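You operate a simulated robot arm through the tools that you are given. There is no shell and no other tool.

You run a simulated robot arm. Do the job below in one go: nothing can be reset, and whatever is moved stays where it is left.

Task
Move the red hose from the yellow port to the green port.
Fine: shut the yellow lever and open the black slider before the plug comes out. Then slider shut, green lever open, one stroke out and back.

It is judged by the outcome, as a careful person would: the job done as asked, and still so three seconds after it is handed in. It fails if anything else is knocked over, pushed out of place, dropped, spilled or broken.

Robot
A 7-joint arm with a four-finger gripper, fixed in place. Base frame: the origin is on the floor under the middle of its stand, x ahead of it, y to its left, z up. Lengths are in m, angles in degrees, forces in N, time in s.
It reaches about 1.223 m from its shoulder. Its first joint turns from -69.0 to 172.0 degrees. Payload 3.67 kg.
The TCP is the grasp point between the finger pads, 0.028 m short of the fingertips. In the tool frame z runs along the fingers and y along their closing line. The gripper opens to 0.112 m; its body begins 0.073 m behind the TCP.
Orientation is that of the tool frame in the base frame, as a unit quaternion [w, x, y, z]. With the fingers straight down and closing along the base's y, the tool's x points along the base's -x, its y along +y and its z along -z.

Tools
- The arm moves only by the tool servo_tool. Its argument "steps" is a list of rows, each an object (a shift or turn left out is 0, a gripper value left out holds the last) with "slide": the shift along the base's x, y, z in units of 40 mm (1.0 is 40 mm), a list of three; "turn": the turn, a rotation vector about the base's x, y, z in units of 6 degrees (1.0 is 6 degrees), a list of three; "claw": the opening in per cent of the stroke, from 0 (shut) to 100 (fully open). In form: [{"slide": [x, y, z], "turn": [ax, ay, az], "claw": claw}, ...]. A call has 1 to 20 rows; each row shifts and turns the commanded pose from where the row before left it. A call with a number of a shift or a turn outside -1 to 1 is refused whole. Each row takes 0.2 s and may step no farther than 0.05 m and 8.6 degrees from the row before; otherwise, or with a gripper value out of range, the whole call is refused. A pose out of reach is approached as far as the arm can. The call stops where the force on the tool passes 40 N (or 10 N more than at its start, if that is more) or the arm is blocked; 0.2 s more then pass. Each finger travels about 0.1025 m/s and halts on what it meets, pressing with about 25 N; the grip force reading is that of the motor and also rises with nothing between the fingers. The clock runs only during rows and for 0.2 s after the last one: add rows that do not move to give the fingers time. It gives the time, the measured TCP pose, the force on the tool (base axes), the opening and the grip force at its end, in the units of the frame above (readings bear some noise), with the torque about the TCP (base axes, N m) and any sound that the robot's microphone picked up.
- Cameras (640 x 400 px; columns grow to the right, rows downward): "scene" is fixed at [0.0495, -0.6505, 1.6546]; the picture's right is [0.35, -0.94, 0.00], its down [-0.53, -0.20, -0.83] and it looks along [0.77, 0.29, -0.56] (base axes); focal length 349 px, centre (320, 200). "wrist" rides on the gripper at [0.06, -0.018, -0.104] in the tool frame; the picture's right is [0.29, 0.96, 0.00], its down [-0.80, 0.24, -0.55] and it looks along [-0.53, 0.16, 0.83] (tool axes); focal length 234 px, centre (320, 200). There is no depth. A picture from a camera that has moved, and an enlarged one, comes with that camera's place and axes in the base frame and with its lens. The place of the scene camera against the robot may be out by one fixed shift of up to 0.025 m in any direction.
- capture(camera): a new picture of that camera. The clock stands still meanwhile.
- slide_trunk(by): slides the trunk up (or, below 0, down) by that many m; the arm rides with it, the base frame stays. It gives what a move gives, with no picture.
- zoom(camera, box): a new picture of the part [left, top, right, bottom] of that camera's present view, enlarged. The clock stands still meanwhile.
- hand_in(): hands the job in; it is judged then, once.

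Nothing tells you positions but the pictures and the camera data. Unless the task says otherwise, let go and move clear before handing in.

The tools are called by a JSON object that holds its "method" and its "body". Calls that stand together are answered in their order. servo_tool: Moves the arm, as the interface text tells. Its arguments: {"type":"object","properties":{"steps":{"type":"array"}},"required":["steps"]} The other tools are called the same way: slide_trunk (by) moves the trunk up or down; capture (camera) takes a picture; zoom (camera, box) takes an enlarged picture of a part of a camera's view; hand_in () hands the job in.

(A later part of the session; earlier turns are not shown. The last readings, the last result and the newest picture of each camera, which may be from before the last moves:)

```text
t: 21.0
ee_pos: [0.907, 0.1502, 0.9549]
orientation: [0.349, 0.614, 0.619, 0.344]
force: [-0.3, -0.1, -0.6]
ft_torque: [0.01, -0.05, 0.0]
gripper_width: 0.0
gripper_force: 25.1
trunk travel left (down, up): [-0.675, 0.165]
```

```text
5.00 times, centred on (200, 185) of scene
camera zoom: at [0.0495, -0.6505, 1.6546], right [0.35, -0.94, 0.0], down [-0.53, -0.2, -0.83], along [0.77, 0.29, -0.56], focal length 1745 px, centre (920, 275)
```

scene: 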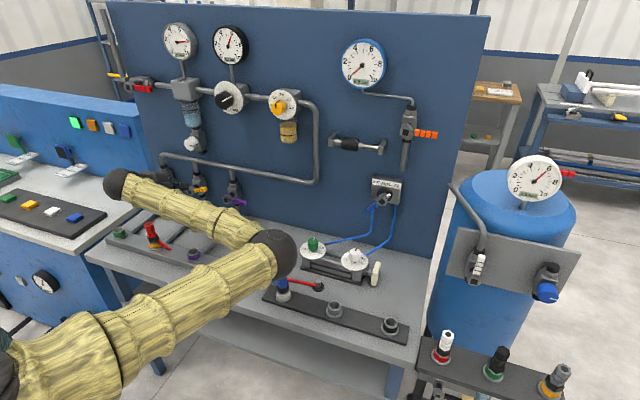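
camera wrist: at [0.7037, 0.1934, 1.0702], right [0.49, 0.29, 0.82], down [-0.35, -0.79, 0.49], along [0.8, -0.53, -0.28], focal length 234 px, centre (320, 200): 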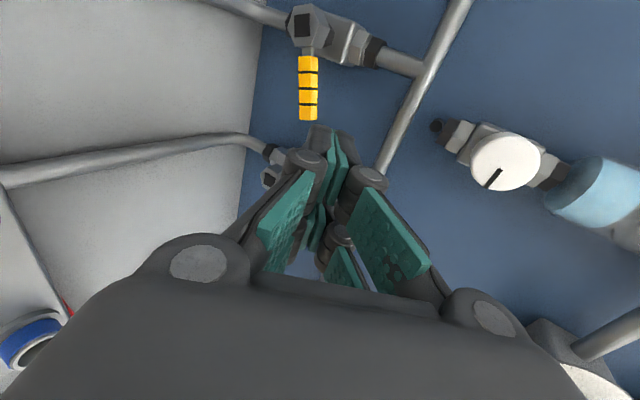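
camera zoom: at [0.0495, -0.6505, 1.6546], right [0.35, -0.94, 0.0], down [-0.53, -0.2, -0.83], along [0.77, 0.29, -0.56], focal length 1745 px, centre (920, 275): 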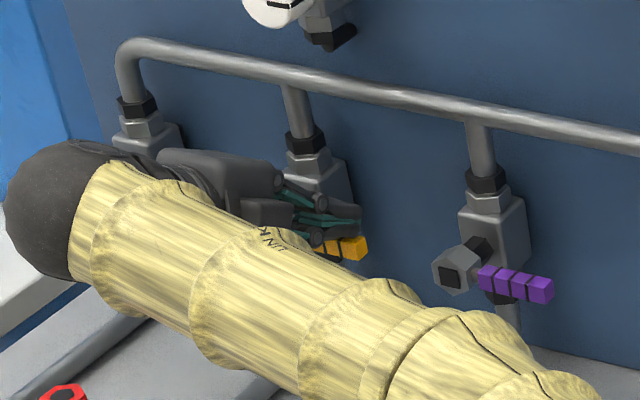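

The handle is nearly level, with no stop felt yet. I'll press a few millimetres more.

{"method": "servo_tool", "body": {"steps": [{"slide": [0, 0, -0.1]}, {"slide": [0, 0, -0.1]}, {"slide": [0, 0, -0.1]}, {"slide": [0, 0, 0]}]}}

{"method": "zoom", "body": {"camera": "wrist", "box": [200, 0, 440, 200]}}

{"method": "zoom", "body": {"camera": "scene", "box": [140, 145, 260, 225]}}

```text
t: 22.0
ee_pos: [0.9126, 0.1502, 0.9528]
orientation: [0.35, 0.614, 0.618, 0.346]
force: [-4.0, 1.6, 11.6]
ft_torque: [0.35, -0.11, 0.15]
gripper_width: 0.0
gripper_force: 24.8
out of reach, approached as far as the arm can: row 1, 2, 3
trunk travel left (down, up): [-0.675, 0.165]
```

```text
2.00 times, centred on (320, 100) of wrist
camera zoom: at [0.8153, 0.2109, 0.9918], right [0.49, 0.3, 0.82], down [-0.35, -0.79, 0.5], along [0.8, -0.53, -0.29], focal length 468 px, centre (320, 400)
```

zoom: 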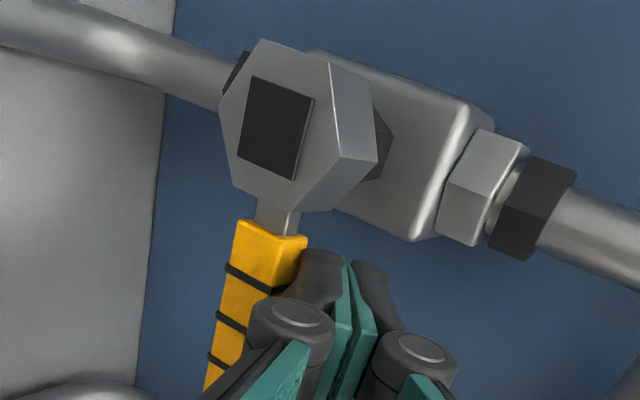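

```text
5.00 times, centred on (200, 185) of scene
camera zoom: at [0.0495, -0.6505, 1.6546], right [0.35, -0.94, 0.0], down [-0.53, -0.2, -0.83], along [0.77, 0.29, -0.56], focal length 1745 px, centre (920, 275)
```

zoom: 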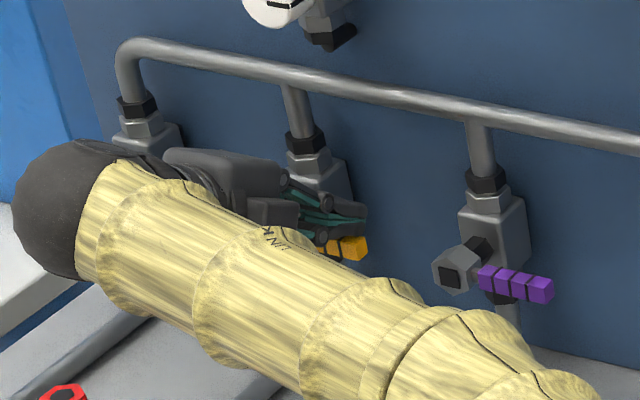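

The arm is at the edge of its range at this height, so I'll use the trunk to push down the last few millimetres.

{"method": "slide_trunk", "body": {"by": -0.006}}

{"method": "zoom", "body": {"camera": "scene", "box": [140, 145, 260, 225]}}

{"method": "zoom", "body": {"camera": "wrist", "box": [200, 0, 440, 200]}}

```text
t: 22.8
ee_pos: [0.9162, 0.1494, 0.9517]
orientation: [0.351, 0.612, 0.616, 0.35]
force: [1.7, 1.8, 9.6]
ft_torque: [0.28, -0.13, -0.02]
gripper_width: 0.0
gripper_force: 25.4
trunk travel left (down, up): [-0.67, 0.17]
stopped: the force on the tool passed its limit at 42 N (the readings are from after the stop); the commanded pose is now the measured one
```

```text
5.00 times, centred on (200, 185) of scene
camera zoom: at [0.0495, -0.6505, 1.6546], right [0.35, -0.94, 0.0], down [-0.53, -0.2, -0.83], along [0.77, 0.29, -0.56], focal length 1745 px, centre (920, 275)
```

zoom: 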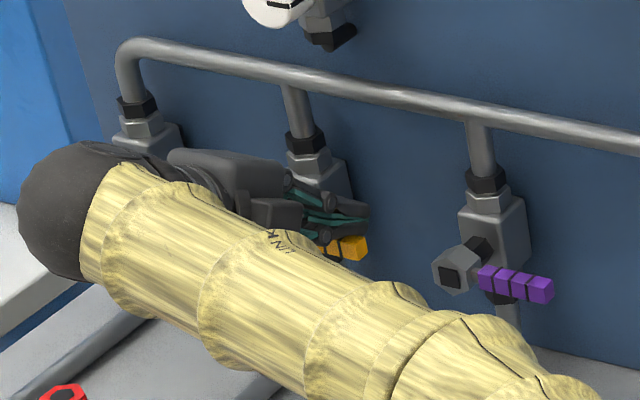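

```text
2.00 times, centred on (320, 100) of wrist
camera zoom: at [0.8184, 0.2107, 0.9899], right [0.49, 0.29, 0.82], down [-0.35, -0.8, 0.49], along [0.8, -0.53, -0.29], focal length 468 px, centre (320, 400)
```

zoom: 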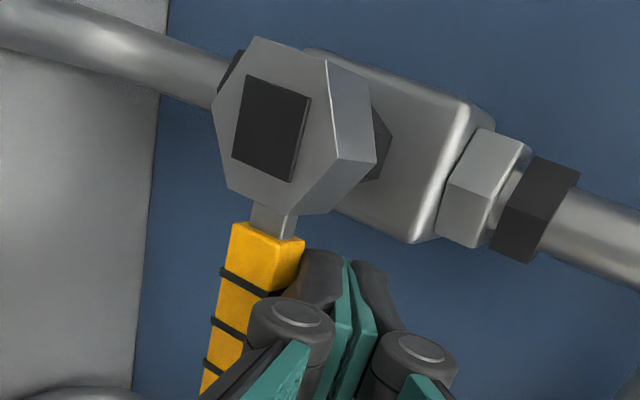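

The handle now looks horizontal and a firm stop was felt, so yellow is shut. I'll lift off, back away, level the tool and go to the slider with the gripper partly open.

{"method": "servo_tool", "body": {"steps": [{"slide": [0, 0, 0.4]}, {"slide": [-0.87, 0, 0.5]}, {"slide": [-0.87, 0, 0.5]}, {"slide": [-0.87, 0, 0.5]}, {"slide": [-0.87, 0, 0.5]}, {"slide": [0, 0, 0]}]}}

{"method": "zoom", "body": {"camera": "scene", "box": [140, 145, 260, 225]}}

{"method": "zoom", "body": {"camera": "wrist", "box": [220, 0, 420, 200]}}

```text
t: 24.2
ee_pos: [0.7765, 0.1473, 1.0449]
orientation: [0.349, 0.613, 0.617, 0.349]
force: [0.5, -0.2, 1.4]
ft_torque: [0.01, 0.01, -0.01]
gripper_width: 0.0
gripper_force: 24.9
trunk travel left (down, up): [-0.67, 0.17]
```

```text
5.00 times, centred on (200, 185) of scene
camera zoom: at [0.0495, -0.6505, 1.6546], right [0.35, -0.94, 0.0], down [-0.53, -0.2, -0.83], along [0.77, 0.29, -0.56], focal length 1745 px, centre (920, 275)
```

zoom: 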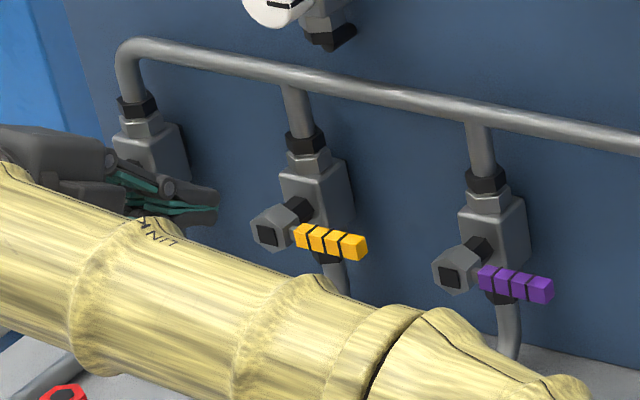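

```text
2.00 times, centred on (320, 100) of wrist
camera zoom: at [0.6774, 0.2083, 1.0833], right [0.49, 0.29, 0.82], down [-0.35, -0.8, 0.49], along [0.8, -0.53, -0.29], focal length 468 px, centre (320, 400)
```

zoom: 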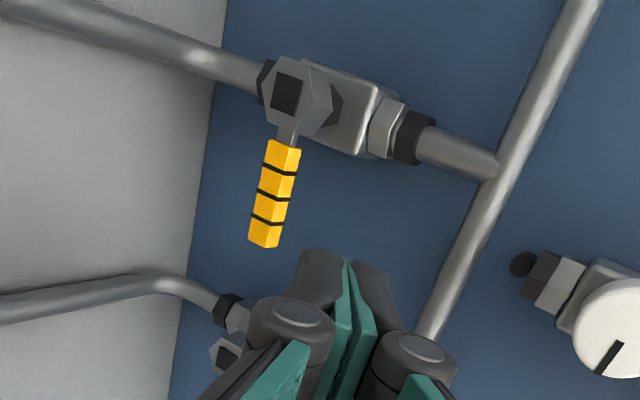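

Yellow now lies parallel to the shut purple lever. Next I'll level the tool and move in front of the slider with the gripper opened.

{"method": "servo_tool", "body": {"steps": [{"slide": [-0.14, -0.98, 0.28], "turn": [0, -1, 0]}, {"slide": [-0.14, -0.98, 0.28], "turn": [0, -1, 0]}, {"slide": [-0.14, -0.98, 0.28], "turn": [0, -1, 0]}, {"slide": [-0.14, -0.98, 0.28], "turn": [0, -1, 0]}, {"slide": [-0.14, -0.98, 0.28], "turn": [0, -1, 0]}, {"slide": [-0.14, -0.98, 0.28]}, {"slide": [-0.14, -0.98, 0.28]}, {"slide": [-0.14, -0.98, 0.28]}, {"slide": [-0.14, -0.98, 0.28]}, {"slide": [-0.14, -0.98, 0.28]}, {"slide": [-0.14, -0.98, 0.28], "claw": 70}, {"slide": [-0.14, -0.98, 0.28]}, {"slide": [-0.14, -0.98, 0.28]}, {"slide": [-0.14, -0.98, 0.28]}, {"slide": [0, 0, 0]}]}}

{"method": "capture", "body": {"camera": "wrist"}}

{"method": "capture", "body": {"camera": "scene"}}

```text
t: 27.4
ee_pos: [0.7331, -0.3927, 1.3336]
orientation: [0.454, 0.531, 0.563, 0.442]
force: [-0.3, 0.0, -0.1]
ft_torque: [-0.03, 0.05, 0.03]
gripper_width: 0.0784
gripper_force: 0.1
out of reach, approached as far as the arm can: row 1, 2, 3, 4, 5
trunk travel left (down, up): [-0.67, 0.17]
```

```text
taken
camera wrist: at [0.6255, -0.3329, 1.3347], right [0.18, 0.33, 0.93], down [-0.48, -0.79, 0.38], along [0.86, -0.51, 0.01], focal length 234 px, centre (320, 200)
```

wrist: 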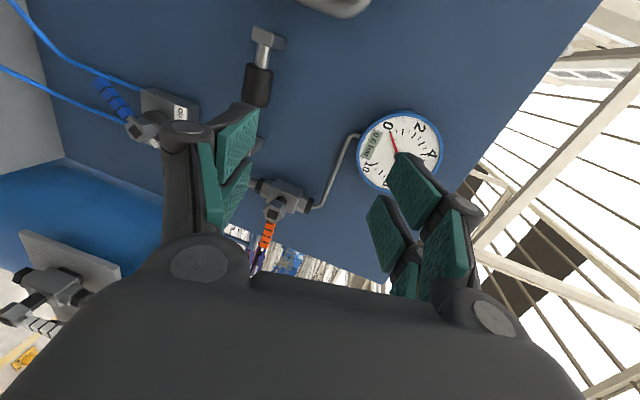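

```text
taken
```

scene: 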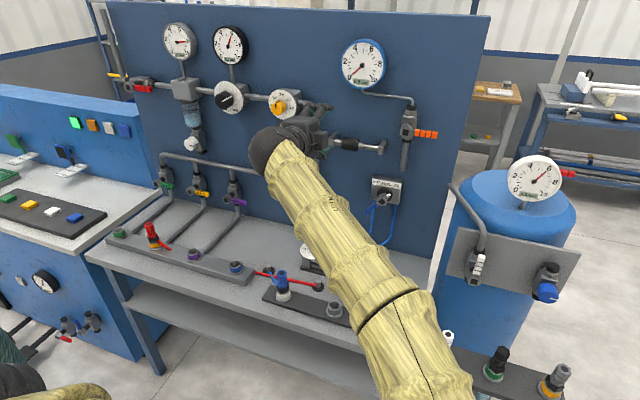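

The arm only partly levelled (about 11° down) and ended higher than commanded, but the pose is usable. I'll zoom in on the slider from here to fix its position.

{"method": "zoom", "body": {"camera": "wrist", "box": [180, 10, 340, 150]}}

{"method": "zoom", "body": {"camera": "scene", "box": [240, 90, 400, 200]}}

```text
2.86 times, centred on (260, 80) of wrist
camera zoom: at [0.6255, -0.3329, 1.3347], right [0.18, 0.33, 0.93], down [-0.48, -0.79, 0.38], along [0.86, -0.51, 0.01], focal length 669 px, centre (491, 543)
```

zoom: 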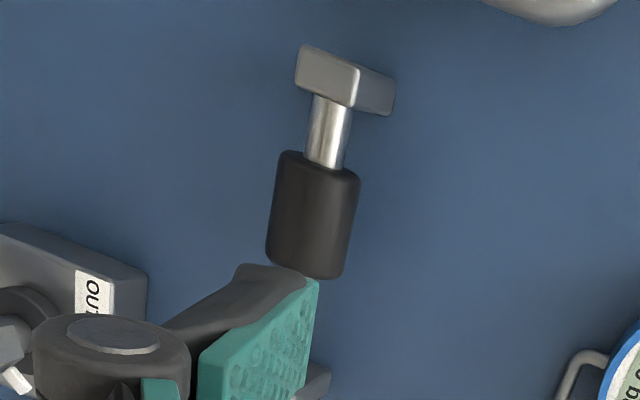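

```text
3.64 times, centred on (320, 145) of scene
camera zoom: at [0.0495, -0.6505, 1.6546], right [0.35, -0.94, 0.0], down [-0.53, -0.2, -0.83], along [0.77, 0.29, -0.56], focal length 1269 px, centre (320, 400)
```

zoom: 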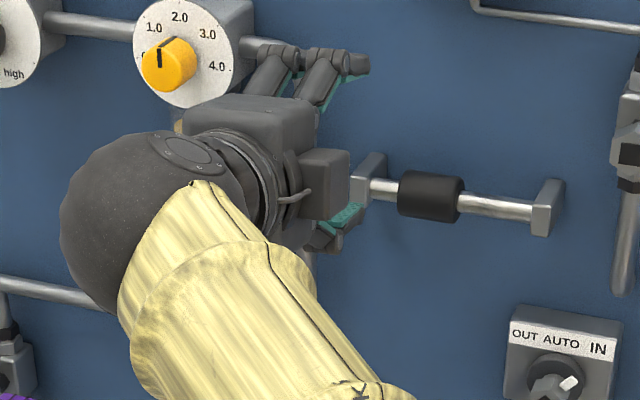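

The sleeve's centre is at about (0.966, -0.401, 1.199), with a diameter of about 34 mm. I'll line up in front of it, keeping the fingers open above and below.

{"method": "servo_tool", "body": {"steps": [{"slide": [0.56, -0.07, -0.85]}, {"slide": [0.56, -0.07, -0.85]}, {"slide": [0.56, -0.07, -0.85]}, {"slide": [0, 0, 0]}]}}

{"method": "capture", "body": {"camera": "wrist"}}

{"method": "zoom", "body": {"camera": "scene", "box": [240, 90, 400, 200]}}

```text
t: 28.4
ee_pos: [0.7975, -0.4015, 1.2314]
orientation: [0.456, 0.531, 0.561, 0.442]
force: [-1.0, 0.1, 0.0]
ft_torque: [-0.01, 0.02, 0.0]
gripper_width: 0.0785
gripper_force: 0.0
trunk travel left (down, up): [-0.67, 0.17]
```

```text
taken
camera wrist: at [0.6909, -0.3433, 1.2321], right [0.18, 0.33, 0.93], down [-0.48, -0.79, 0.38], along [0.86, -0.51, 0.02], focal length 234 px, centre (320, 200)
```

wrist: 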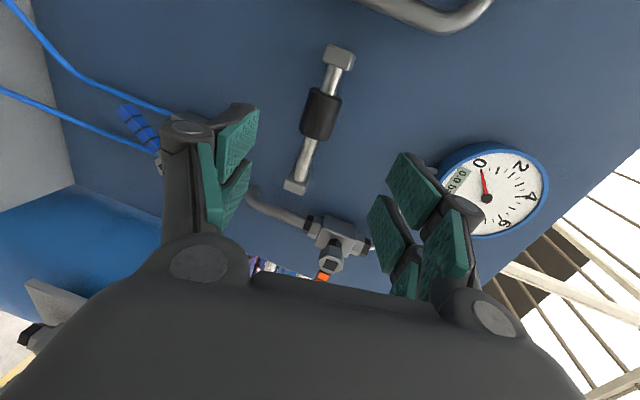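

```text
3.64 times, centred on (320, 145) of scene
camera zoom: at [0.0495, -0.6505, 1.6546], right [0.35, -0.94, 0.0], down [-0.53, -0.2, -0.83], along [0.77, 0.29, -0.56], focal length 1269 px, centre (320, 400)
```

zoom: 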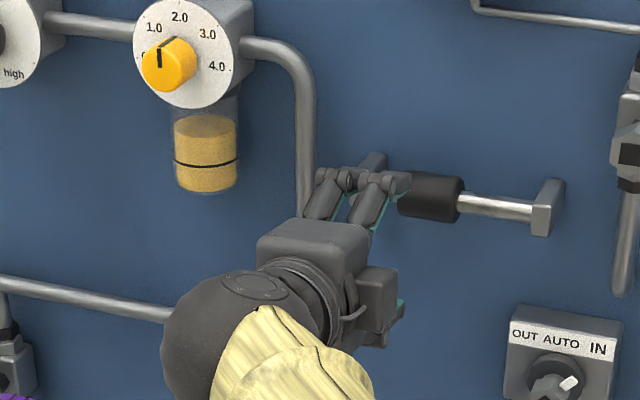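

The prediction matches the picture exactly. I'll move in, grip the sleeve, and check.

{"method": "servo_tool", "body": {"steps": [{"slide": [0.78, 0, -0.15]}, {"slide": [0.78, 0, -0.15]}, {"slide": [0.78, 0, -0.15]}, {"slide": [0.78, 0, -0.15]}, {"slide": [0.78, 0, -0.15]}, {"slide": [0, 0, 0]}, {"slide": [0, 0, 0], "claw": 0}, {"slide": [0, 0, 0]}, {"slide": [0, 0, 0]}]}}

{"method": "capture", "body": {"camera": "wrist"}}

{"method": "zoom", "body": {"camera": "scene", "box": [240, 90, 400, 200]}}

```text
t: 30.4
ee_pos: [0.9542, -0.4014, 1.2007]
orientation: [0.455, 0.532, 0.561, 0.442]
force: [7.0, -1.9, 14.0]
ft_torque: [2.41, 0.29, -0.44]
gripper_width: 0.0372
gripper_force: 44.7
trunk travel left (down, up): [-0.67, 0.17]
```

```text
taken
camera wrist: at [0.8473, -0.3424, 1.2018], right [0.18, 0.33, 0.93], down [-0.48, -0.79, 0.37], along [0.86, -0.51, 0.02], focal length 234 px, centre (320, 200)
```

wrist: 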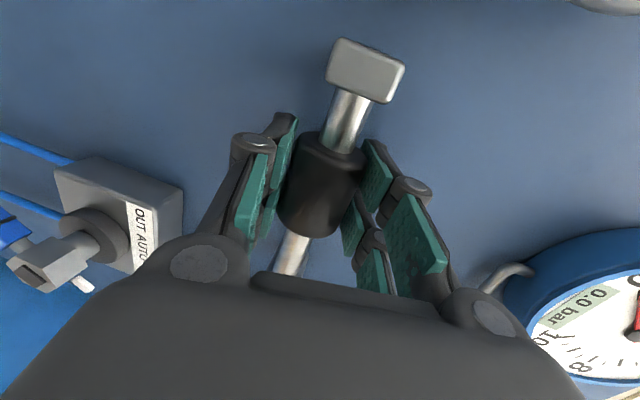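

```text
3.64 times, centred on (320, 145) of scene
camera zoom: at [0.0495, -0.6505, 1.6546], right [0.35, -0.94, 0.0], down [-0.53, -0.2, -0.83], along [0.77, 0.29, -0.56], focal length 1269 px, centre (320, 400)
```

zoom: 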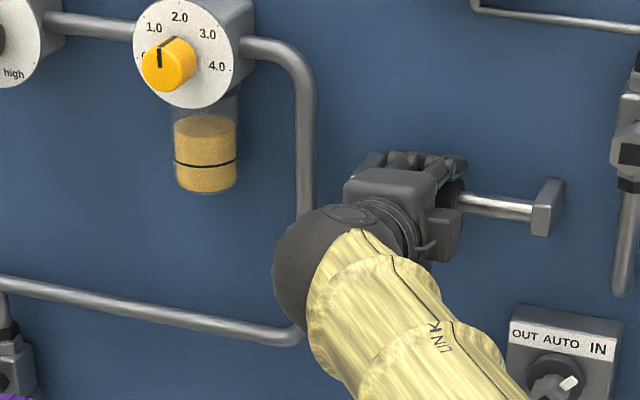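

I have a good grip on the sleeve. I'll slide it to the right along the rod.

{"method": "servo_tool", "body": {"steps": [{"slide": [0, -0.2, 0]}, {"slide": [0, -0.2, 0]}, {"slide": [0, -0.2, 0]}, {"slide": [0, -0.2, 0]}, {"slide": [0, 0, 0]}]}}

{"method": "capture", "body": {"camera": "wrist"}}

```text
t: 31.6
ee_pos: [0.9526, -0.4343, 1.2]
orientation: [0.456, 0.532, 0.56, 0.442]
force: [21.9, -2.0, 26.7]
ft_torque: [2.34, 0.01, 0.28]
gripper_width: 0.0377
gripper_force: 44.7
trunk travel left (down, up): [-0.67, 0.17]
```

```text
taken
camera wrist: at [0.8473, -0.3755, 1.2017], right [0.18, 0.33, 0.93], down [-0.48, -0.79, 0.38], along [0.86, -0.51, 0.02], focal length 234 px, centre (320, 200)
```

wrist: 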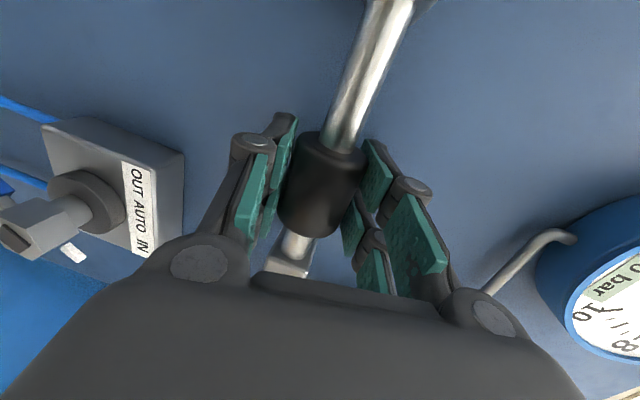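

It slid 33 mm freely; some side force is building up, so I'll ease towards it while going on to the end stop.

{"method": "servo_tool", "body": {"steps": [{"slide": [0.05, -0.05, 0.08]}, {"slide": [0, -0.12, 0]}, {"slide": [0, -0.12, 0]}, {"slide": [0, 0, 0]}]}}

{"method": "capture", "body": {"camera": "wrist"}}

```text
t: 32.6
ee_pos: [0.9541, -0.4396, 1.202]
orientation: [0.453, 0.531, 0.564, 0.442]
force: [-5.7, 29.5, -9.7]
ft_torque: [2.16, 0.4, -0.19]
gripper_width: 0.0385
gripper_force: 44.9
trunk travel left (down, up): [-0.67, 0.17]
```

```text
taken
camera wrist: at [0.848, -0.3812, 1.2023], right [0.18, 0.33, 0.93], down [-0.47, -0.79, 0.38], along [0.86, -0.51, 0.01], focal length 234 px, centre (320, 200)
```

wrist: 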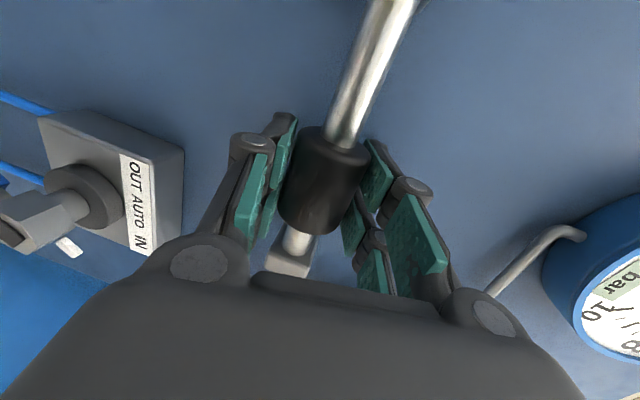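

The sleeve hit its right end stop after about 37 mm of travel, so the slider is open. I'll release it, back out, and check that it stays.

{"method": "servo_tool", "body": {"steps": [{"slide": [0, 0, 0], "claw": 70}, {"slide": [0, 0, 0]}, {"slide": [0, 0, 0]}, {"slide": [-0.78, 0, 0.155]}, {"slide": [-0.78, 0, 0.155]}, {"slide": [-0.78, 0, 0.155]}, {"slide": [-0.78, 0, 0.155]}, {"slide": [-0.78, 0, 0.155]}, {"slide": [-0.78, 0, 0.155]}, {"slide": [0, 0, 0]}]}}

{"method": "capture", "body": {"camera": "wrist"}}

{"method": "capture", "body": {"camera": "scene"}}

```text
t: 34.8
ee_pos: [0.7697, -0.4462, 1.2414]
orientation: [0.455, 0.532, 0.561, 0.442]
force: [0.3, 0.0, -0.9]
ft_torque: [0.0, -0.03, -0.01]
gripper_width: 0.0784
gripper_force: 0.1
trunk travel left (down, up): [-0.67, 0.17]
```

```text
taken
camera wrist: at [0.6634, -0.3881, 1.2425], right [0.18, 0.33, 0.93], down [-0.48, -0.79, 0.38], along [0.86, -0.51, 0.01], focal length 234 px, centre (320, 200)
```

wrist: 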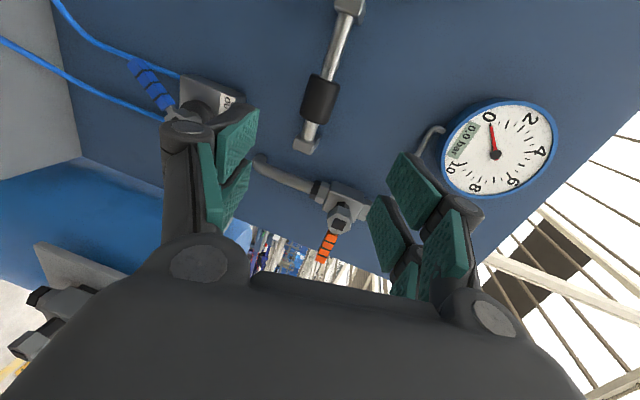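

```text
taken
```

scene: 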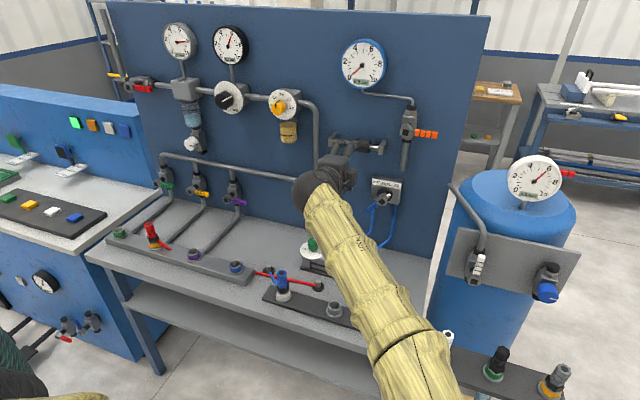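

The slider has stayed open. Next I'll back off, unroll the wrist and turn the fingers down for the plug.

{"method": "servo_tool", "body": {"steps": [{"slide": [-0.25, 0.4, 0.14], "turn": [-0.981, -0.0155, 0.198], "claw": 100}, {"slide": [-0.25, 0.4, 0.14], "turn": [-0.981, -0.0155, 0.198]}, {"slide": [-0.25, 0.4, 0.14], "turn": [-0.981, -0.0155, 0.198]}, {"slide": [-0.25, 0.4, 0.14], "turn": [-0.981, -0.0155, 0.198]}, {"slide": [-0.25, 0.4, 0.14], "turn": [-0.981, -0.0155, 0.198]}, {"slide": [-0.25, 0.4, 0.14], "turn": [-0.981, -0.0155, 0.198]}, {"slide": [-0.25, 0.4, 0.14], "turn": [-0.981, -0.0155, 0.198]}, {"slide": [-0.25, 0.4, 0.14], "turn": [-0.981, -0.0155, 0.198]}, {"slide": [-0.25, 0.4, 0.14], "turn": [-0.981, -0.0155, 0.198]}, {"slide": [-0.25, 0.4, 0.14], "turn": [-0.981, -0.0155, 0.198]}, {"slide": [-0.25, 0.4, 0.14], "turn": [-0.981, -0.0155, 0.198]}, {"slide": [-0.25, 0.4, 0.14], "turn": [-0.981, -0.0155, 0.198]}, {"slide": [-0.25, 0.4, 0.14], "turn": [-0.981, -0.0155, 0.198]}, {"slide": [-0.25, 0.4, 0.14], "turn": [-0.981, -0.0155, 0.198]}, {"slide": [-0.25, 0.4, 0.14], "turn": [-0.981, -0.0155, 0.198]}, {"slide": [0, 0, 0]}]}}

```text
t: 38.2
ee_pos: [0.6361, -0.2062, 1.3312]
orientation: [0.633, -0.024, 0.774, -0.008]
force: [-0.6, -0.5, -0.2]
ft_torque: [0.03, -0.01, 0.03]
gripper_width: 0.112
gripper_force: 0.0
out of reach, approached as far as the arm can: row 13, 14, 15
trunk travel left (down, up): [-0.67, 0.17]
```

The unroll worked. I'll pitch the fingers straight down while moving above the red plug.

{"method": "servo_tool", "body": {"steps": [{"slide": [0.114, 0.725, -0.35], "turn": [0.0118, 0.935, -0.0355]}, {"slide": [0.114, 0.725, -0.35], "turn": [0.0118, 0.935, -0.0355]}, {"slide": [0.114, 0.725, -0.35], "turn": [0.0118, 0.935, -0.0355]}, {"slide": [0.114, 0.725, -0.35], "turn": [0.0118, 0.935, -0.0355]}, {"slide": [0.114, 0.725, -0.35], "turn": [0.0118, 0.935, -0.0355]}, {"slide": [0.114, 0.725, -0.35], "turn": [0.0118, 0.935, -0.0355]}, {"slide": [0.114, 0.725, -0.35], "turn": [0.0118, 0.935, -0.0355]}, {"slide": [0.114, 0.725, -0.35], "turn": [0.0118, 0.935, -0.0355]}, {"slide": [0.114, 0.725, -0.35], "turn": [0.0118, 0.935, -0.0355]}, {"slide": [0.114, 0.725, -0.35], "turn": [0.0118, 0.935, -0.0355]}, {"slide": [0.114, 0.725, -0.35], "turn": [0.0118, 0.935, -0.0355]}, {"slide": [0.114, 0.725, -0.35], "turn": [0.0118, 0.935, -0.0355]}, {"slide": [0.114, 0.725, -0.35], "turn": [0.0118, 0.935, -0.0355]}, {"slide": [0.114, 0.725, -0.35], "turn": [0.0118, 0.935, -0.0355]}, {"slide": [0, 0, 0]}]}}

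{"method": "capture", "body": {"camera": "wrist"}}

{"method": "capture", "body": {"camera": "scene"}}

```text
t: 41.4
ee_pos: [0.7011, 0.2001, 1.1368]
orientation: [0.001, -0.001, 1.0, 0.0]
force: [-0.4, -0.5, 0.8]
ft_torque: [0.03, 0.0, 0.05]
gripper_width: 0.1121
gripper_force: 0.1
trunk travel left (down, up): [-0.67, 0.17]
```

```text
taken
camera wrist: at [0.6413, 0.1823, 1.2419], right [-0.29, 0.96, 0.0], down [0.8, 0.24, 0.56], along [0.53, 0.16, -0.83], focal length 234 px, centre (320, 200)
```

wrist: 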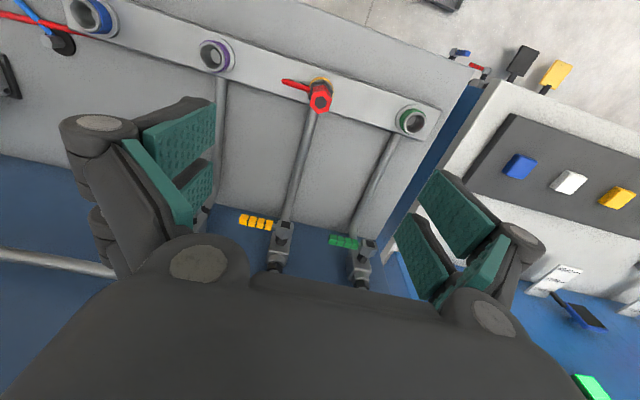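

```text
taken
```

scene: 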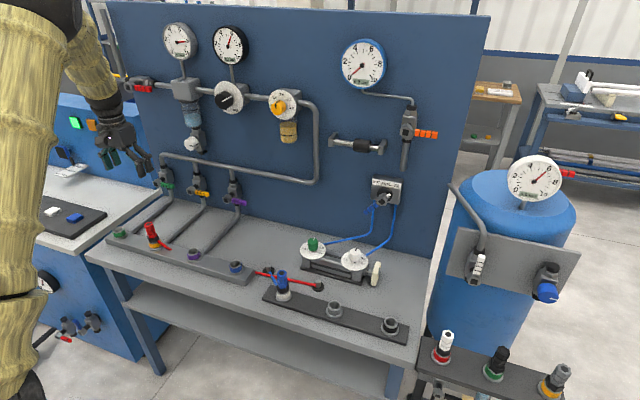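

The fingers now point straight down, and the red plug and green port are in view. I'll zoom in to refine both positions.

{"method": "zoom", "body": {"camera": "wrist", "box": [260, 50, 450, 170]}}

{"method": "zoom", "body": {"camera": "scene", "box": [100, 190, 220, 280]}}

```text
3.33 times, centred on (355, 110) of wrist
camera zoom: at [0.6413, 0.1823, 1.2419], right [-0.29, 0.96, 0.0], down [0.8, 0.24, 0.56], along [0.53, 0.16, -0.83], focal length 781 px, centre (203, 500)
```

zoom: 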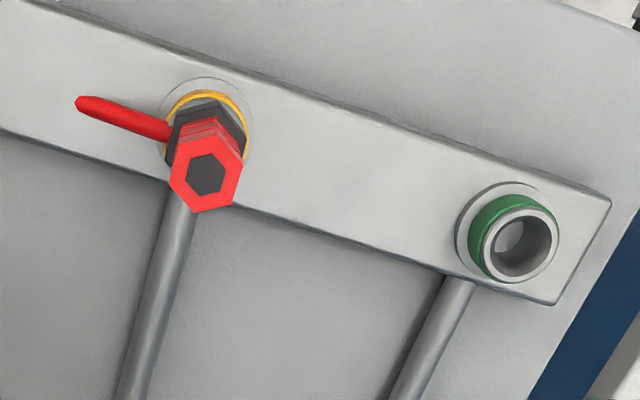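

```text
4.44 times, centred on (160, 235) of scene
camera zoom: at [0.0495, -0.6505, 1.6546], right [0.35, -0.94, 0.0], down [-0.53, -0.2, -0.83], along [0.77, 0.29, -0.56], focal length 1551 px, centre (1031, 44)
```

zoom: 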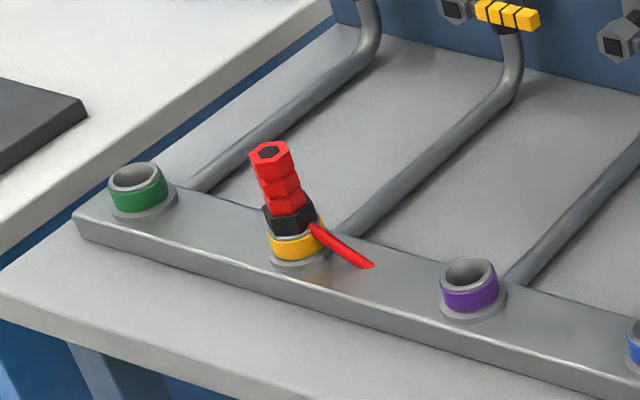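

The plug top is at (0.699, 0.2005, 0.929) and the green port rim at (0.699, 0.3615, 0.857). I'll lower the open gripper around the plug's red part.

{"method": "servo_tool", "body": {"steps": [{"slide": [-0.01, 0, -0.96]}, {"slide": [-0.01, 0, -0.96]}, {"slide": [-0.01, 0, -0.96]}, {"slide": [-0.01, 0, -0.96]}, {"slide": [-0.01, 0, -0.96]}, {"slide": [0, 0, -0.96]}, {"slide": [0, 0, 0]}]}}

{"method": "capture", "body": {"camera": "wrist"}}

{"method": "zoom", "body": {"camera": "scene", "box": [90, 170, 250, 280]}}

```text
t: 43.0
ee_pos: [0.7085, 0.1909, 0.9149]
orientation: [0.0, 0.015, 1.0, 0.014]
force: [-0.9, 1.0, 0.0]
ft_torque: [0.0, -0.01, -0.04]
gripper_width: 0.1119
gripper_force: 0.0
trunk travel left (down, up): [-0.67, 0.17]
```

```text
taken
camera wrist: at [0.6486, 0.1736, 1.0193], right [-0.26, 0.97, 0.03], down [0.81, 0.2, 0.56], along [0.53, 0.17, -0.83], focal length 234 px, centre (320, 200)
```

wrist: 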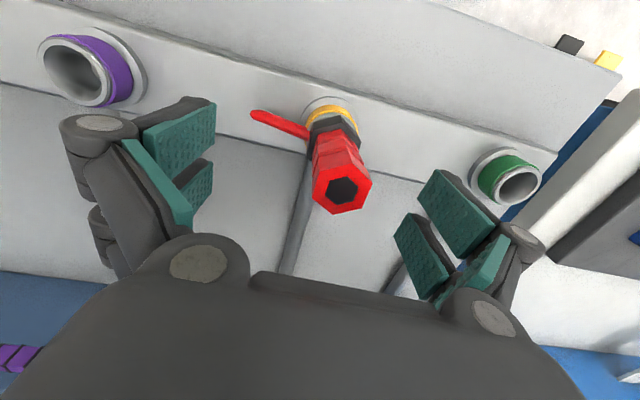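

```text
3.64 times, centred on (170, 225) of scene
camera zoom: at [0.0495, -0.6505, 1.6546], right [0.35, -0.94, 0.0], down [-0.53, -0.2, -0.83], along [0.77, 0.29, -0.56], focal length 1269 px, centre (866, 109)
```

zoom: 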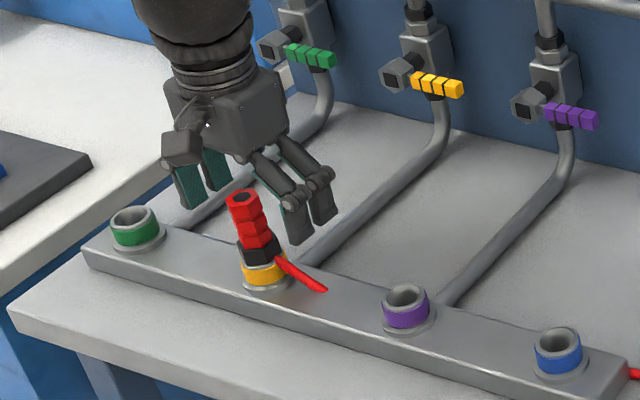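

The pose is about 1 cm off from what I commanded, so I'll wait a moment to see whether it settles.

{"method": "servo_tool", "body": {"steps": [{"slide": [0, 0, 0]}, {"slide": [0, 0, 0]}, {"slide": [0, 0, 0]}]}}

```text
t: 43.8
ee_pos: [0.7086, 0.1903, 0.9125]
orientation: [-0.001, 0.015, 1.0, 0.011]
force: [-0.4, -0.1, 0.1]
ft_torque: [0.0, -0.01, 0.02]
gripper_width: 0.1121
gripper_force: 0.0
trunk travel left (down, up): [-0.67, 0.17]
```

The arm is at the edge of its range this low, so I'll go up, lower the trunk by 0.22 m, and then come down again comfortably.

{"method": "servo_tool", "body": {"steps": [{"slide": [0, 0, 0.95]}, {"slide": [0, 0, 0.95]}, {"slide": [0, 0, 0.95]}, {"slide": [0, 0, 0.95]}, {"slide": [0, 0, 0.95]}, {"slide": [0, 0, 0.95]}, {"slide": [0, 0, 0.95]}, {"slide": [0, 0, 0.95]}, {"slide": [0, 0, 0]}]}}

{"method": "slide_trunk", "body": {"by": -0.2}}

{"method": "capture", "body": {"camera": "scene"}}

{"method": "capture", "body": {"camera": "wrist"}}

```text
t: 44.5
ee_pos: [0.6662, 0.1888, 0.9106]
orientation: [-0.082, 0.014, 0.996, 0.007]
force: [-0.6, -0.3, 0.4]
ft_torque: [0.02, -0.04, 0.0]
gripper_width: 0.112
gripper_force: 0.0
trunk travel left (down, up): [-0.67, 0.17]
stopped in row 3: the arm was blocked; the commanded pose is now the measured one
```

```text
t: 45.5
ee_pos: [0.6702, 0.1886, 0.8586]
orientation: [-0.08, 0.015, 0.997, 0.009]
force: [-4.5, -0.2, 25.5]
ft_torque: [0.15, -1.15, 0.01]
gripper_width: 0.1122
gripper_force: 0.0
trunk travel left (down, up): [-0.611, 0.229]
stopped: the force on the tool passed its limit at 121 N (the readings are from after the stop); the commanded pose is now the measured one
```

```text
taken
```

scene: 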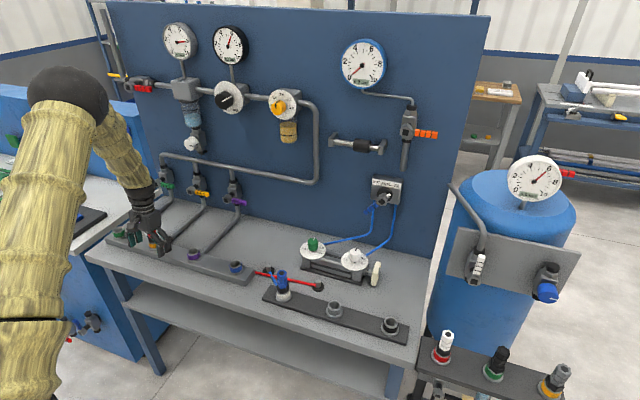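

```text
taken
camera wrist: at [0.6268, 0.1719, 0.9695], right [-0.25, 0.97, 0.06], down [0.88, 0.2, 0.42], along [0.4, 0.16, -0.9], focal length 234 px, centre (320, 200)
```

wrist: 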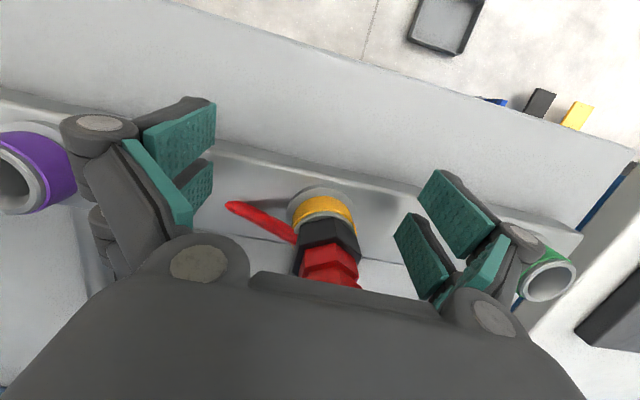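

The arm was blocked on the way up, and the trunk move that I had queued behind it pressed the palm onto the plug's top; I should not have chained those. I'll look closely before moving anything else.

{"method": "zoom", "body": {"camera": "scene", "box": [90, 150, 250, 280]}}

{"method": "zoom", "body": {"camera": "wrist", "box": [200, 150, 440, 300]}}

{"method": "zoom", "body": {"camera": "scene", "box": [0, 40, 200, 400]}}

```text
3.08 times, centred on (170, 215) of scene
camera zoom: at [0.0495, -0.6505, 1.6546], right [0.35, -0.94, 0.0], down [-0.53, -0.2, -0.83], along [0.77, 0.29, -0.56], focal length 1074 px, centre (782, 154)
```

zoom: 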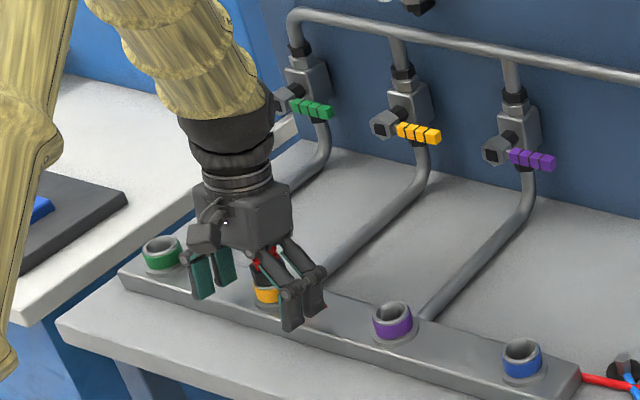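

```text
2.67 times, centred on (320, 225) of wrist
camera zoom: at [0.6268, 0.1719, 0.9695], right [-0.25, 0.97, 0.06], down [0.88, 0.2, 0.42], along [0.4, 0.16, -0.9], focal length 624 px, centre (320, 133)
```

zoom: 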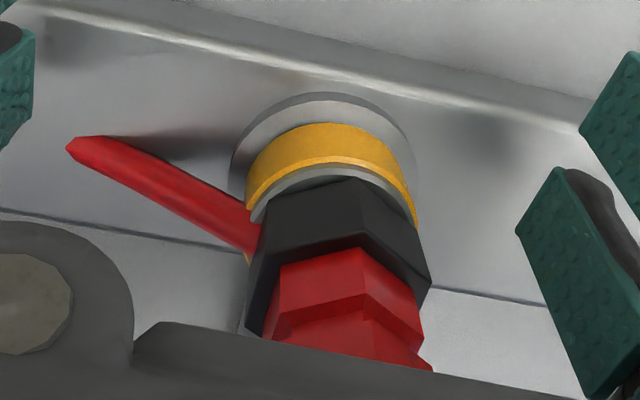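

```text
1.11 times, centred on (100, 220) of scene
camera zoom: at [0.0495, -0.6505, 1.6546], right [0.35, -0.94, 0.0], down [-0.53, -0.2, -0.83], along [0.77, 0.29, -0.56], focal length 388 px, centre (564, 178)
```

zoom: 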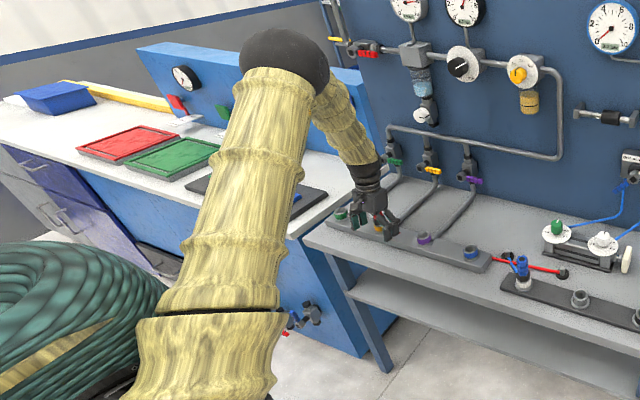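

Nothing looks disturbed and the plug is still seated. I'll raise the trunk on its own to lift the palm off the plug.

{"method": "slide_trunk", "body": {"by": 0.1}}

{"method": "zoom", "body": {"camera": "scene", "box": [90, 150, 250, 280]}}

```text
t: 46.8
ee_pos: [0.6686, 0.189, 0.9539]
orientation: [-0.081, 0.014, 0.997, 0.008]
force: [0.2, -0.3, -0.6]
ft_torque: [-0.04, -0.01, -0.03]
gripper_width: 0.1122
gripper_force: 0.0
trunk travel left (down, up): [-0.711, 0.129]
```

```text
3.08 times, centred on (170, 215) of scene
camera zoom: at [0.0495, -0.6505, 1.6546], right [0.35, -0.94, 0.0], down [-0.53, -0.2, -0.83], along [0.77, 0.29, -0.56], focal length 1074 px, centre (782, 154)
```

zoom: 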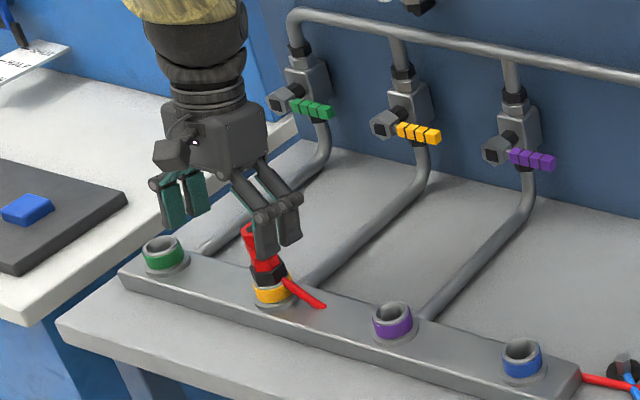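

The palm is clear of the plug now. I'll test small upward moves to see how the arm responds.

{"method": "servo_tool", "body": {"steps": [{"slide": [0, 0, 0.5]}, {"slide": [0, 0, 0.5]}, {"slide": [0, 0, 0]}]}}

```text
t: 47.6
ee_pos: [0.6702, 0.1836, 0.9918]
orientation: [-0.087, 0.02, 0.996, 0.012]
force: [0.4, -0.4, 0.3]
ft_torque: [0.0, 0.04, 0.01]
gripper_width: 0.112
gripper_force: 0.0
trunk travel left (down, up): [-0.711, 0.129]
```

The arm follows again. I'll go up while straightening the tool.

{"method": "servo_tool", "body": {"steps": [{"slide": [0.1, 0.06, 0.8], "turn": [-0.04, -0.28, 0.06]}, {"slide": [0.1, 0.06, 0.8], "turn": [-0.04, -0.28, 0.06]}, {"slide": [0.1, 0.06, 0.8], "turn": [-0.04, -0.28, 0.06]}, {"slide": [0.1, 0.06, 0.8], "turn": [-0.04, -0.28, 0.06]}, {"slide": [0.1, 0.06, 0.8], "turn": [-0.04, -0.28, 0.06]}, {"slide": [0.1, 0.06, 0.8], "turn": [-0.04, -0.28, 0.06]}, {"slide": [0.1, 0.06, 0.8]}, {"slide": [0, 0, 0]}]}}

{"method": "capture", "body": {"camera": "scene"}}

```text
t: 48.5
ee_pos: [0.6632, 0.184, 1.0149]
orientation: [-0.113, 0.02, 0.993, 0.015]
force: [0.5, 0.1, -0.6]
ft_torque: [0.02, 0.0, -0.02]
gripper_width: 0.112
gripper_force: 0.0
trunk travel left (down, up): [-0.711, 0.129]
stopped in row 4: the arm was blocked; the commanded pose is now the measured one
```

```text
taken
```

scene: 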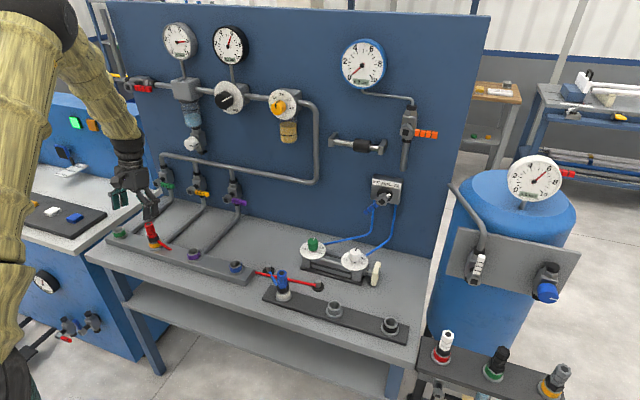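

The arm seems to be jammed against a joint limit. I'll raise the trunk a bit more for clearance and then test which small motions free it.

{"method": "slide_trunk", "body": {"by": 0.1}}

{"method": "zoom", "body": {"camera": "scene", "box": [0, 0, 180, 400]}}

```text
t: 49.8
ee_pos: [0.663, 0.185, 1.1144]
orientation: [-0.112, 0.019, 0.993, 0.014]
force: [0.7, 0.5, 1.0]
ft_torque: [0.03, 0.01, 0.01]
gripper_width: 0.1118
gripper_force: 0.0
trunk travel left (down, up): [-0.811, 0.029]
```

```text
1.00 times, centred on (90, 200) of scene (not enlarged: the box is as wide or as high as the picture)
camera zoom: at [0.0495, -0.6505, 1.6546], right [0.35, -0.94, 0.0], down [-0.53, -0.2, -0.83], along [0.77, 0.29, -0.56], focal length 349 px, centre (550, 200)
```

zoom: 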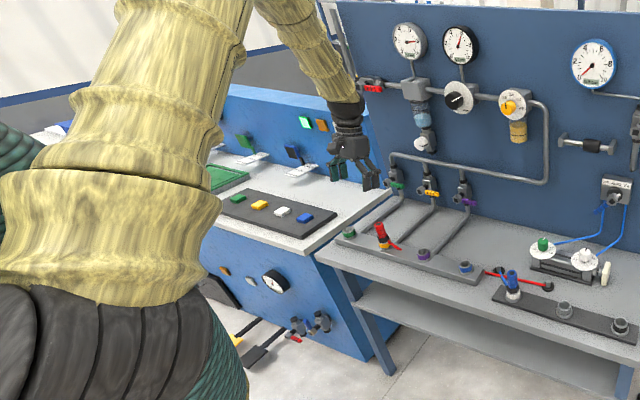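

I can now see the upper arm standing steeply with the elbow high. I'll test a small yaw about the vertical in one direction.

{"method": "servo_tool", "body": {"steps": [{"slide": [0, 0, 0], "turn": [0, 0, -0.7]}, {"slide": [0, 0, 0], "turn": [0, 0, -0.7]}, {"slide": [0, 0, 0]}]}}

```text
t: 50.6
ee_pos: [0.6655, 0.1816, 1.1166]
orientation: [-0.113, 0.098, 0.988, 0.029]
force: [-0.6, 0.6, -0.6]
ft_torque: [0.02, 0.02, 0.0]
gripper_width: 0.1119
gripper_force: 0.1
trunk travel left (down, up): [-0.811, 0.029]
```

Yaw in that direction moves freely. I'll test straightening the tilt now.

{"method": "servo_tool", "body": {"steps": [{"slide": [0, 0, 0], "turn": [0, -0.5, 0]}, {"slide": [0, 0, 0], "turn": [0, -0.5, 0]}, {"slide": [0, 0, 0]}]}}

```text
t: 51.4
ee_pos: [0.6656, 0.1719, 1.1014]
orientation: [-0.079, 0.108, 0.99, 0.04]
force: [0.2, -0.7, 0.4]
ft_torque: [-0.01, 0.01, -0.01]
gripper_width: 0.1119
gripper_force: 0.1
trunk travel left (down, up): [-0.811, 0.029]
```

There is still a coupled drift, so I'll retrace part of the path that worked earlier: up, to the right, and pitching the tool back up.

{"method": "servo_tool", "body": {"steps": [{"slide": [-0.11, -0.72, 0.2], "turn": [0, -0.8, 0]}, {"slide": [-0.11, -0.72, 0.2], "turn": [0, -0.8, 0]}, {"slide": [-0.11, -0.72, 0.2], "turn": [0, -0.8, 0]}, {"slide": [-0.11, -0.72, 0.2], "turn": [0, -0.8, 0]}, {"slide": [0, 0, 0]}]}}

```text
t: 52.1
ee_pos: [0.6176, 0.1078, 1.0493]
orientation: [-0.041, 0.103, 0.993, 0.037]
force: [-1.1, -0.3, 1.5]
ft_torque: [0.01, 0.0, -0.04]
gripper_width: 0.112
gripper_force: 0.1
trunk travel left (down, up): [-0.811, 0.029]
stopped in row 3: the arm was blocked; the commanded pose is now the measured one
```

Going up is what jams. I'll test moving forward and up together, which should open the elbow.

{"method": "servo_tool", "body": {"steps": [{"slide": [0.6, 0, 0.5]}, {"slide": [0.6, 0, 0.5]}, {"slide": [0.6, 0, 0.5]}, {"slide": [0, 0, 0]}]}}

{"method": "zoom", "body": {"camera": "scene", "box": [0, -40, 180, 340]}}

```text
t: 53.1
ee_pos: [0.6866, 0.1096, 1.1093]
orientation: [-0.039, 0.1, 0.994, 0.035]
force: [0.0, -0.4, -0.4]
ft_torque: [0.03, -0.03, 0.01]
gripper_width: 0.1121
gripper_force: 0.0
trunk travel left (down, up): [-0.811, 0.029]
```

```text
refused: -40 is not a number from 0 to 400
```

Forward and up works exactly. I'll continue up at this distance and straighten the tool as I go.

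{"method": "servo_tool", "body": {"steps": [{"slide": [0.3, 0.1, 0.6]}, {"slide": [0.3, 0.1, 0.6]}, {"slide": [0.2, 0.1, 0.6]}, {"slide": [0, 0, 0]}]}}

```text
t: 54.1
ee_pos: [0.7209, 0.1221, 1.1796]
orientation: [-0.041, 0.103, 0.993, 0.036]
force: [1.0, 1.1, 0.1]
ft_torque: [0.01, 0.03, -0.01]
gripper_width: 0.112
gripper_force: 0.0
trunk travel left (down, up): [-0.811, 0.029]
```

That works too. I'll continue up towards z 1.28, correcting the small tilts.

{"method": "servo_tool", "body": {"steps": [{"slide": [0, 0.4, 0.6], "turn": [-0.17, -0.2, 0]}, {"slide": [0, 0.4, 0.6], "turn": [-0.17, -0.2, 0]}, {"slide": [0, 0.4, 0.6], "turn": [-0.17, -0.2, 0]}, {"slide": [0, 0.4, 0.6], "turn": [-0.17, -0.2, 0]}, {"slide": [0, 0, 0]}]}}

```text
t: 55.3
ee_pos: [0.7322, 0.15, 1.2239]
orientation: [-0.065, 0.136, 0.988, 0.039]
force: [0.9, -0.4, 1.1]
ft_torque: [0.02, -0.02, 0.0]
gripper_width: 0.1119
gripper_force: 0.1
trunk travel left (down, up): [-0.811, 0.029]
stopped in row 5: the arm was blocked; the commanded pose is now the measured one
```

Each time it jams, the tool drifts in negative yaw, so the wrist roll is probably at its limit. I'll yaw further that way; the plug can be gripped at any yaw.

{"method": "servo_tool", "body": {"steps": [{"slide": [0, 0, 0], "turn": [0, 0, -1]}, {"slide": [0, 0, 0], "turn": [0, 0, -1]}, {"slide": [0, 0, 0], "turn": [0, 0, -1]}, {"slide": [0, 0, 0], "turn": [0, 0, -1]}, {"slide": [0, 0, 0], "turn": [0, 0, -1]}, {"slide": [0, 0, 0]}]}}

```text
t: 56.9
ee_pos: [0.7478, 0.1245, 1.2328]
orientation: [-0.073, 0.41, 0.905, 0.081]
force: [-0.2, -0.3, 0.0]
ft_torque: [0.0, 0.03, 0.04]
gripper_width: 0.1122
gripper_force: 0.1
trunk travel left (down, up): [-0.811, 0.029]
stopped in row 6: the arm was blocked; the commanded pose is now the measured one
```

The tool is tilted and still jammed, so I need to understand the arm's shape. I'll look at the elbow and upper arm.

{"method": "zoom", "body": {"camera": "scene", "box": [0, 0, 60, 400]}}

{"method": "zoom", "body": {"camera": "scene", "box": [0, 0, 640, 60]}}

{"method": "capture", "body": {"camera": "wrist"}}

```text
1.00 times, centred on (30, 200) of scene (not enlarged: the box is as wide or as high as the picture)
camera zoom: at [0.0495, -0.6505, 1.6546], right [0.35, -0.94, 0.0], down [-0.53, -0.2, -0.83], along [0.77, 0.29, -0.56], focal length 349 px, centre (610, 200)
```

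zoom: 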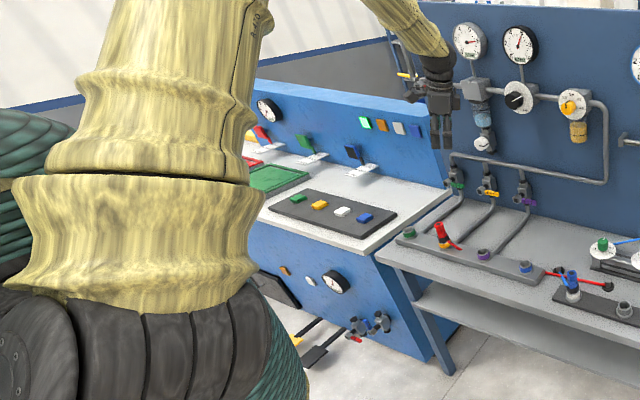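

```text
1.00 times, centred on (320, 30) of scene (not enlarged: the box is as wide or as high as the picture)
camera zoom: at [0.0495, -0.6505, 1.6546], right [0.35, -0.94, 0.0], down [-0.53, -0.2, -0.83], along [0.77, 0.29, -0.56], focal length 349 px, centre (320, 370)
```

zoom: 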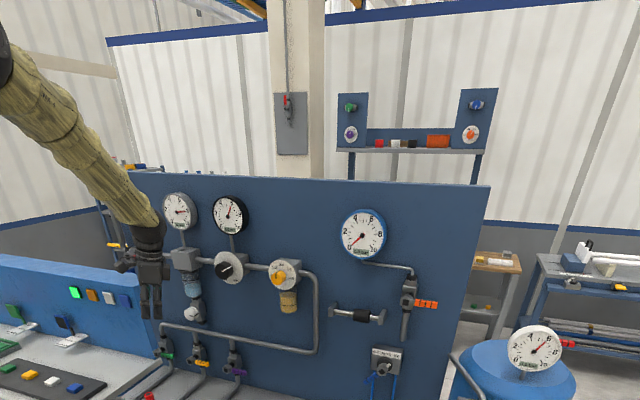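

```text
taken
camera wrist: at [0.7032, 0.1357, 1.345], right [0.53, 0.83, 0.14], down [0.74, -0.54, 0.4], along [0.41, -0.11, -0.9], focal length 234 px, centre (320, 200)
```

wrist: 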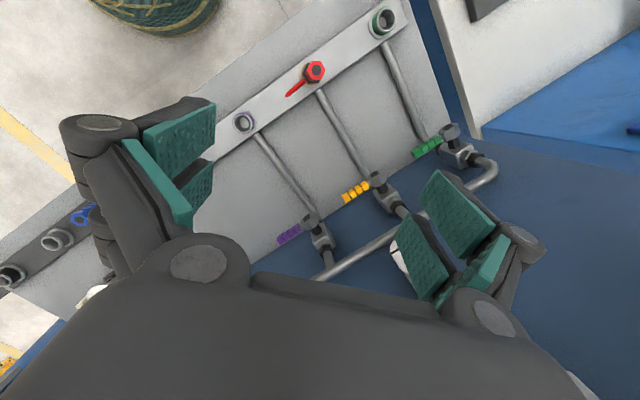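

The elbow has swung up into an awkward posture. I'll move to the right, away from the jam, and check that the arm tracks.

{"method": "servo_tool", "body": {"steps": [{"slide": [0, -0.6, 0]}, {"slide": [0, -0.6, 0]}, {"slide": [0, -0.6, 0]}, {"slide": [0, -0.6, 0]}, {"slide": [0, 0, 0]}]}}

```text
t: 58.1
ee_pos: [0.7486, 0.0312, 1.232]
orientation: [-0.071, 0.407, 0.907, 0.078]
force: [0.8, -0.4, 0.3]
ft_torque: [0.02, 0.02, 0.0]
gripper_width: 0.112
gripper_force: 0.0
trunk travel left (down, up): [-0.811, 0.029]
```

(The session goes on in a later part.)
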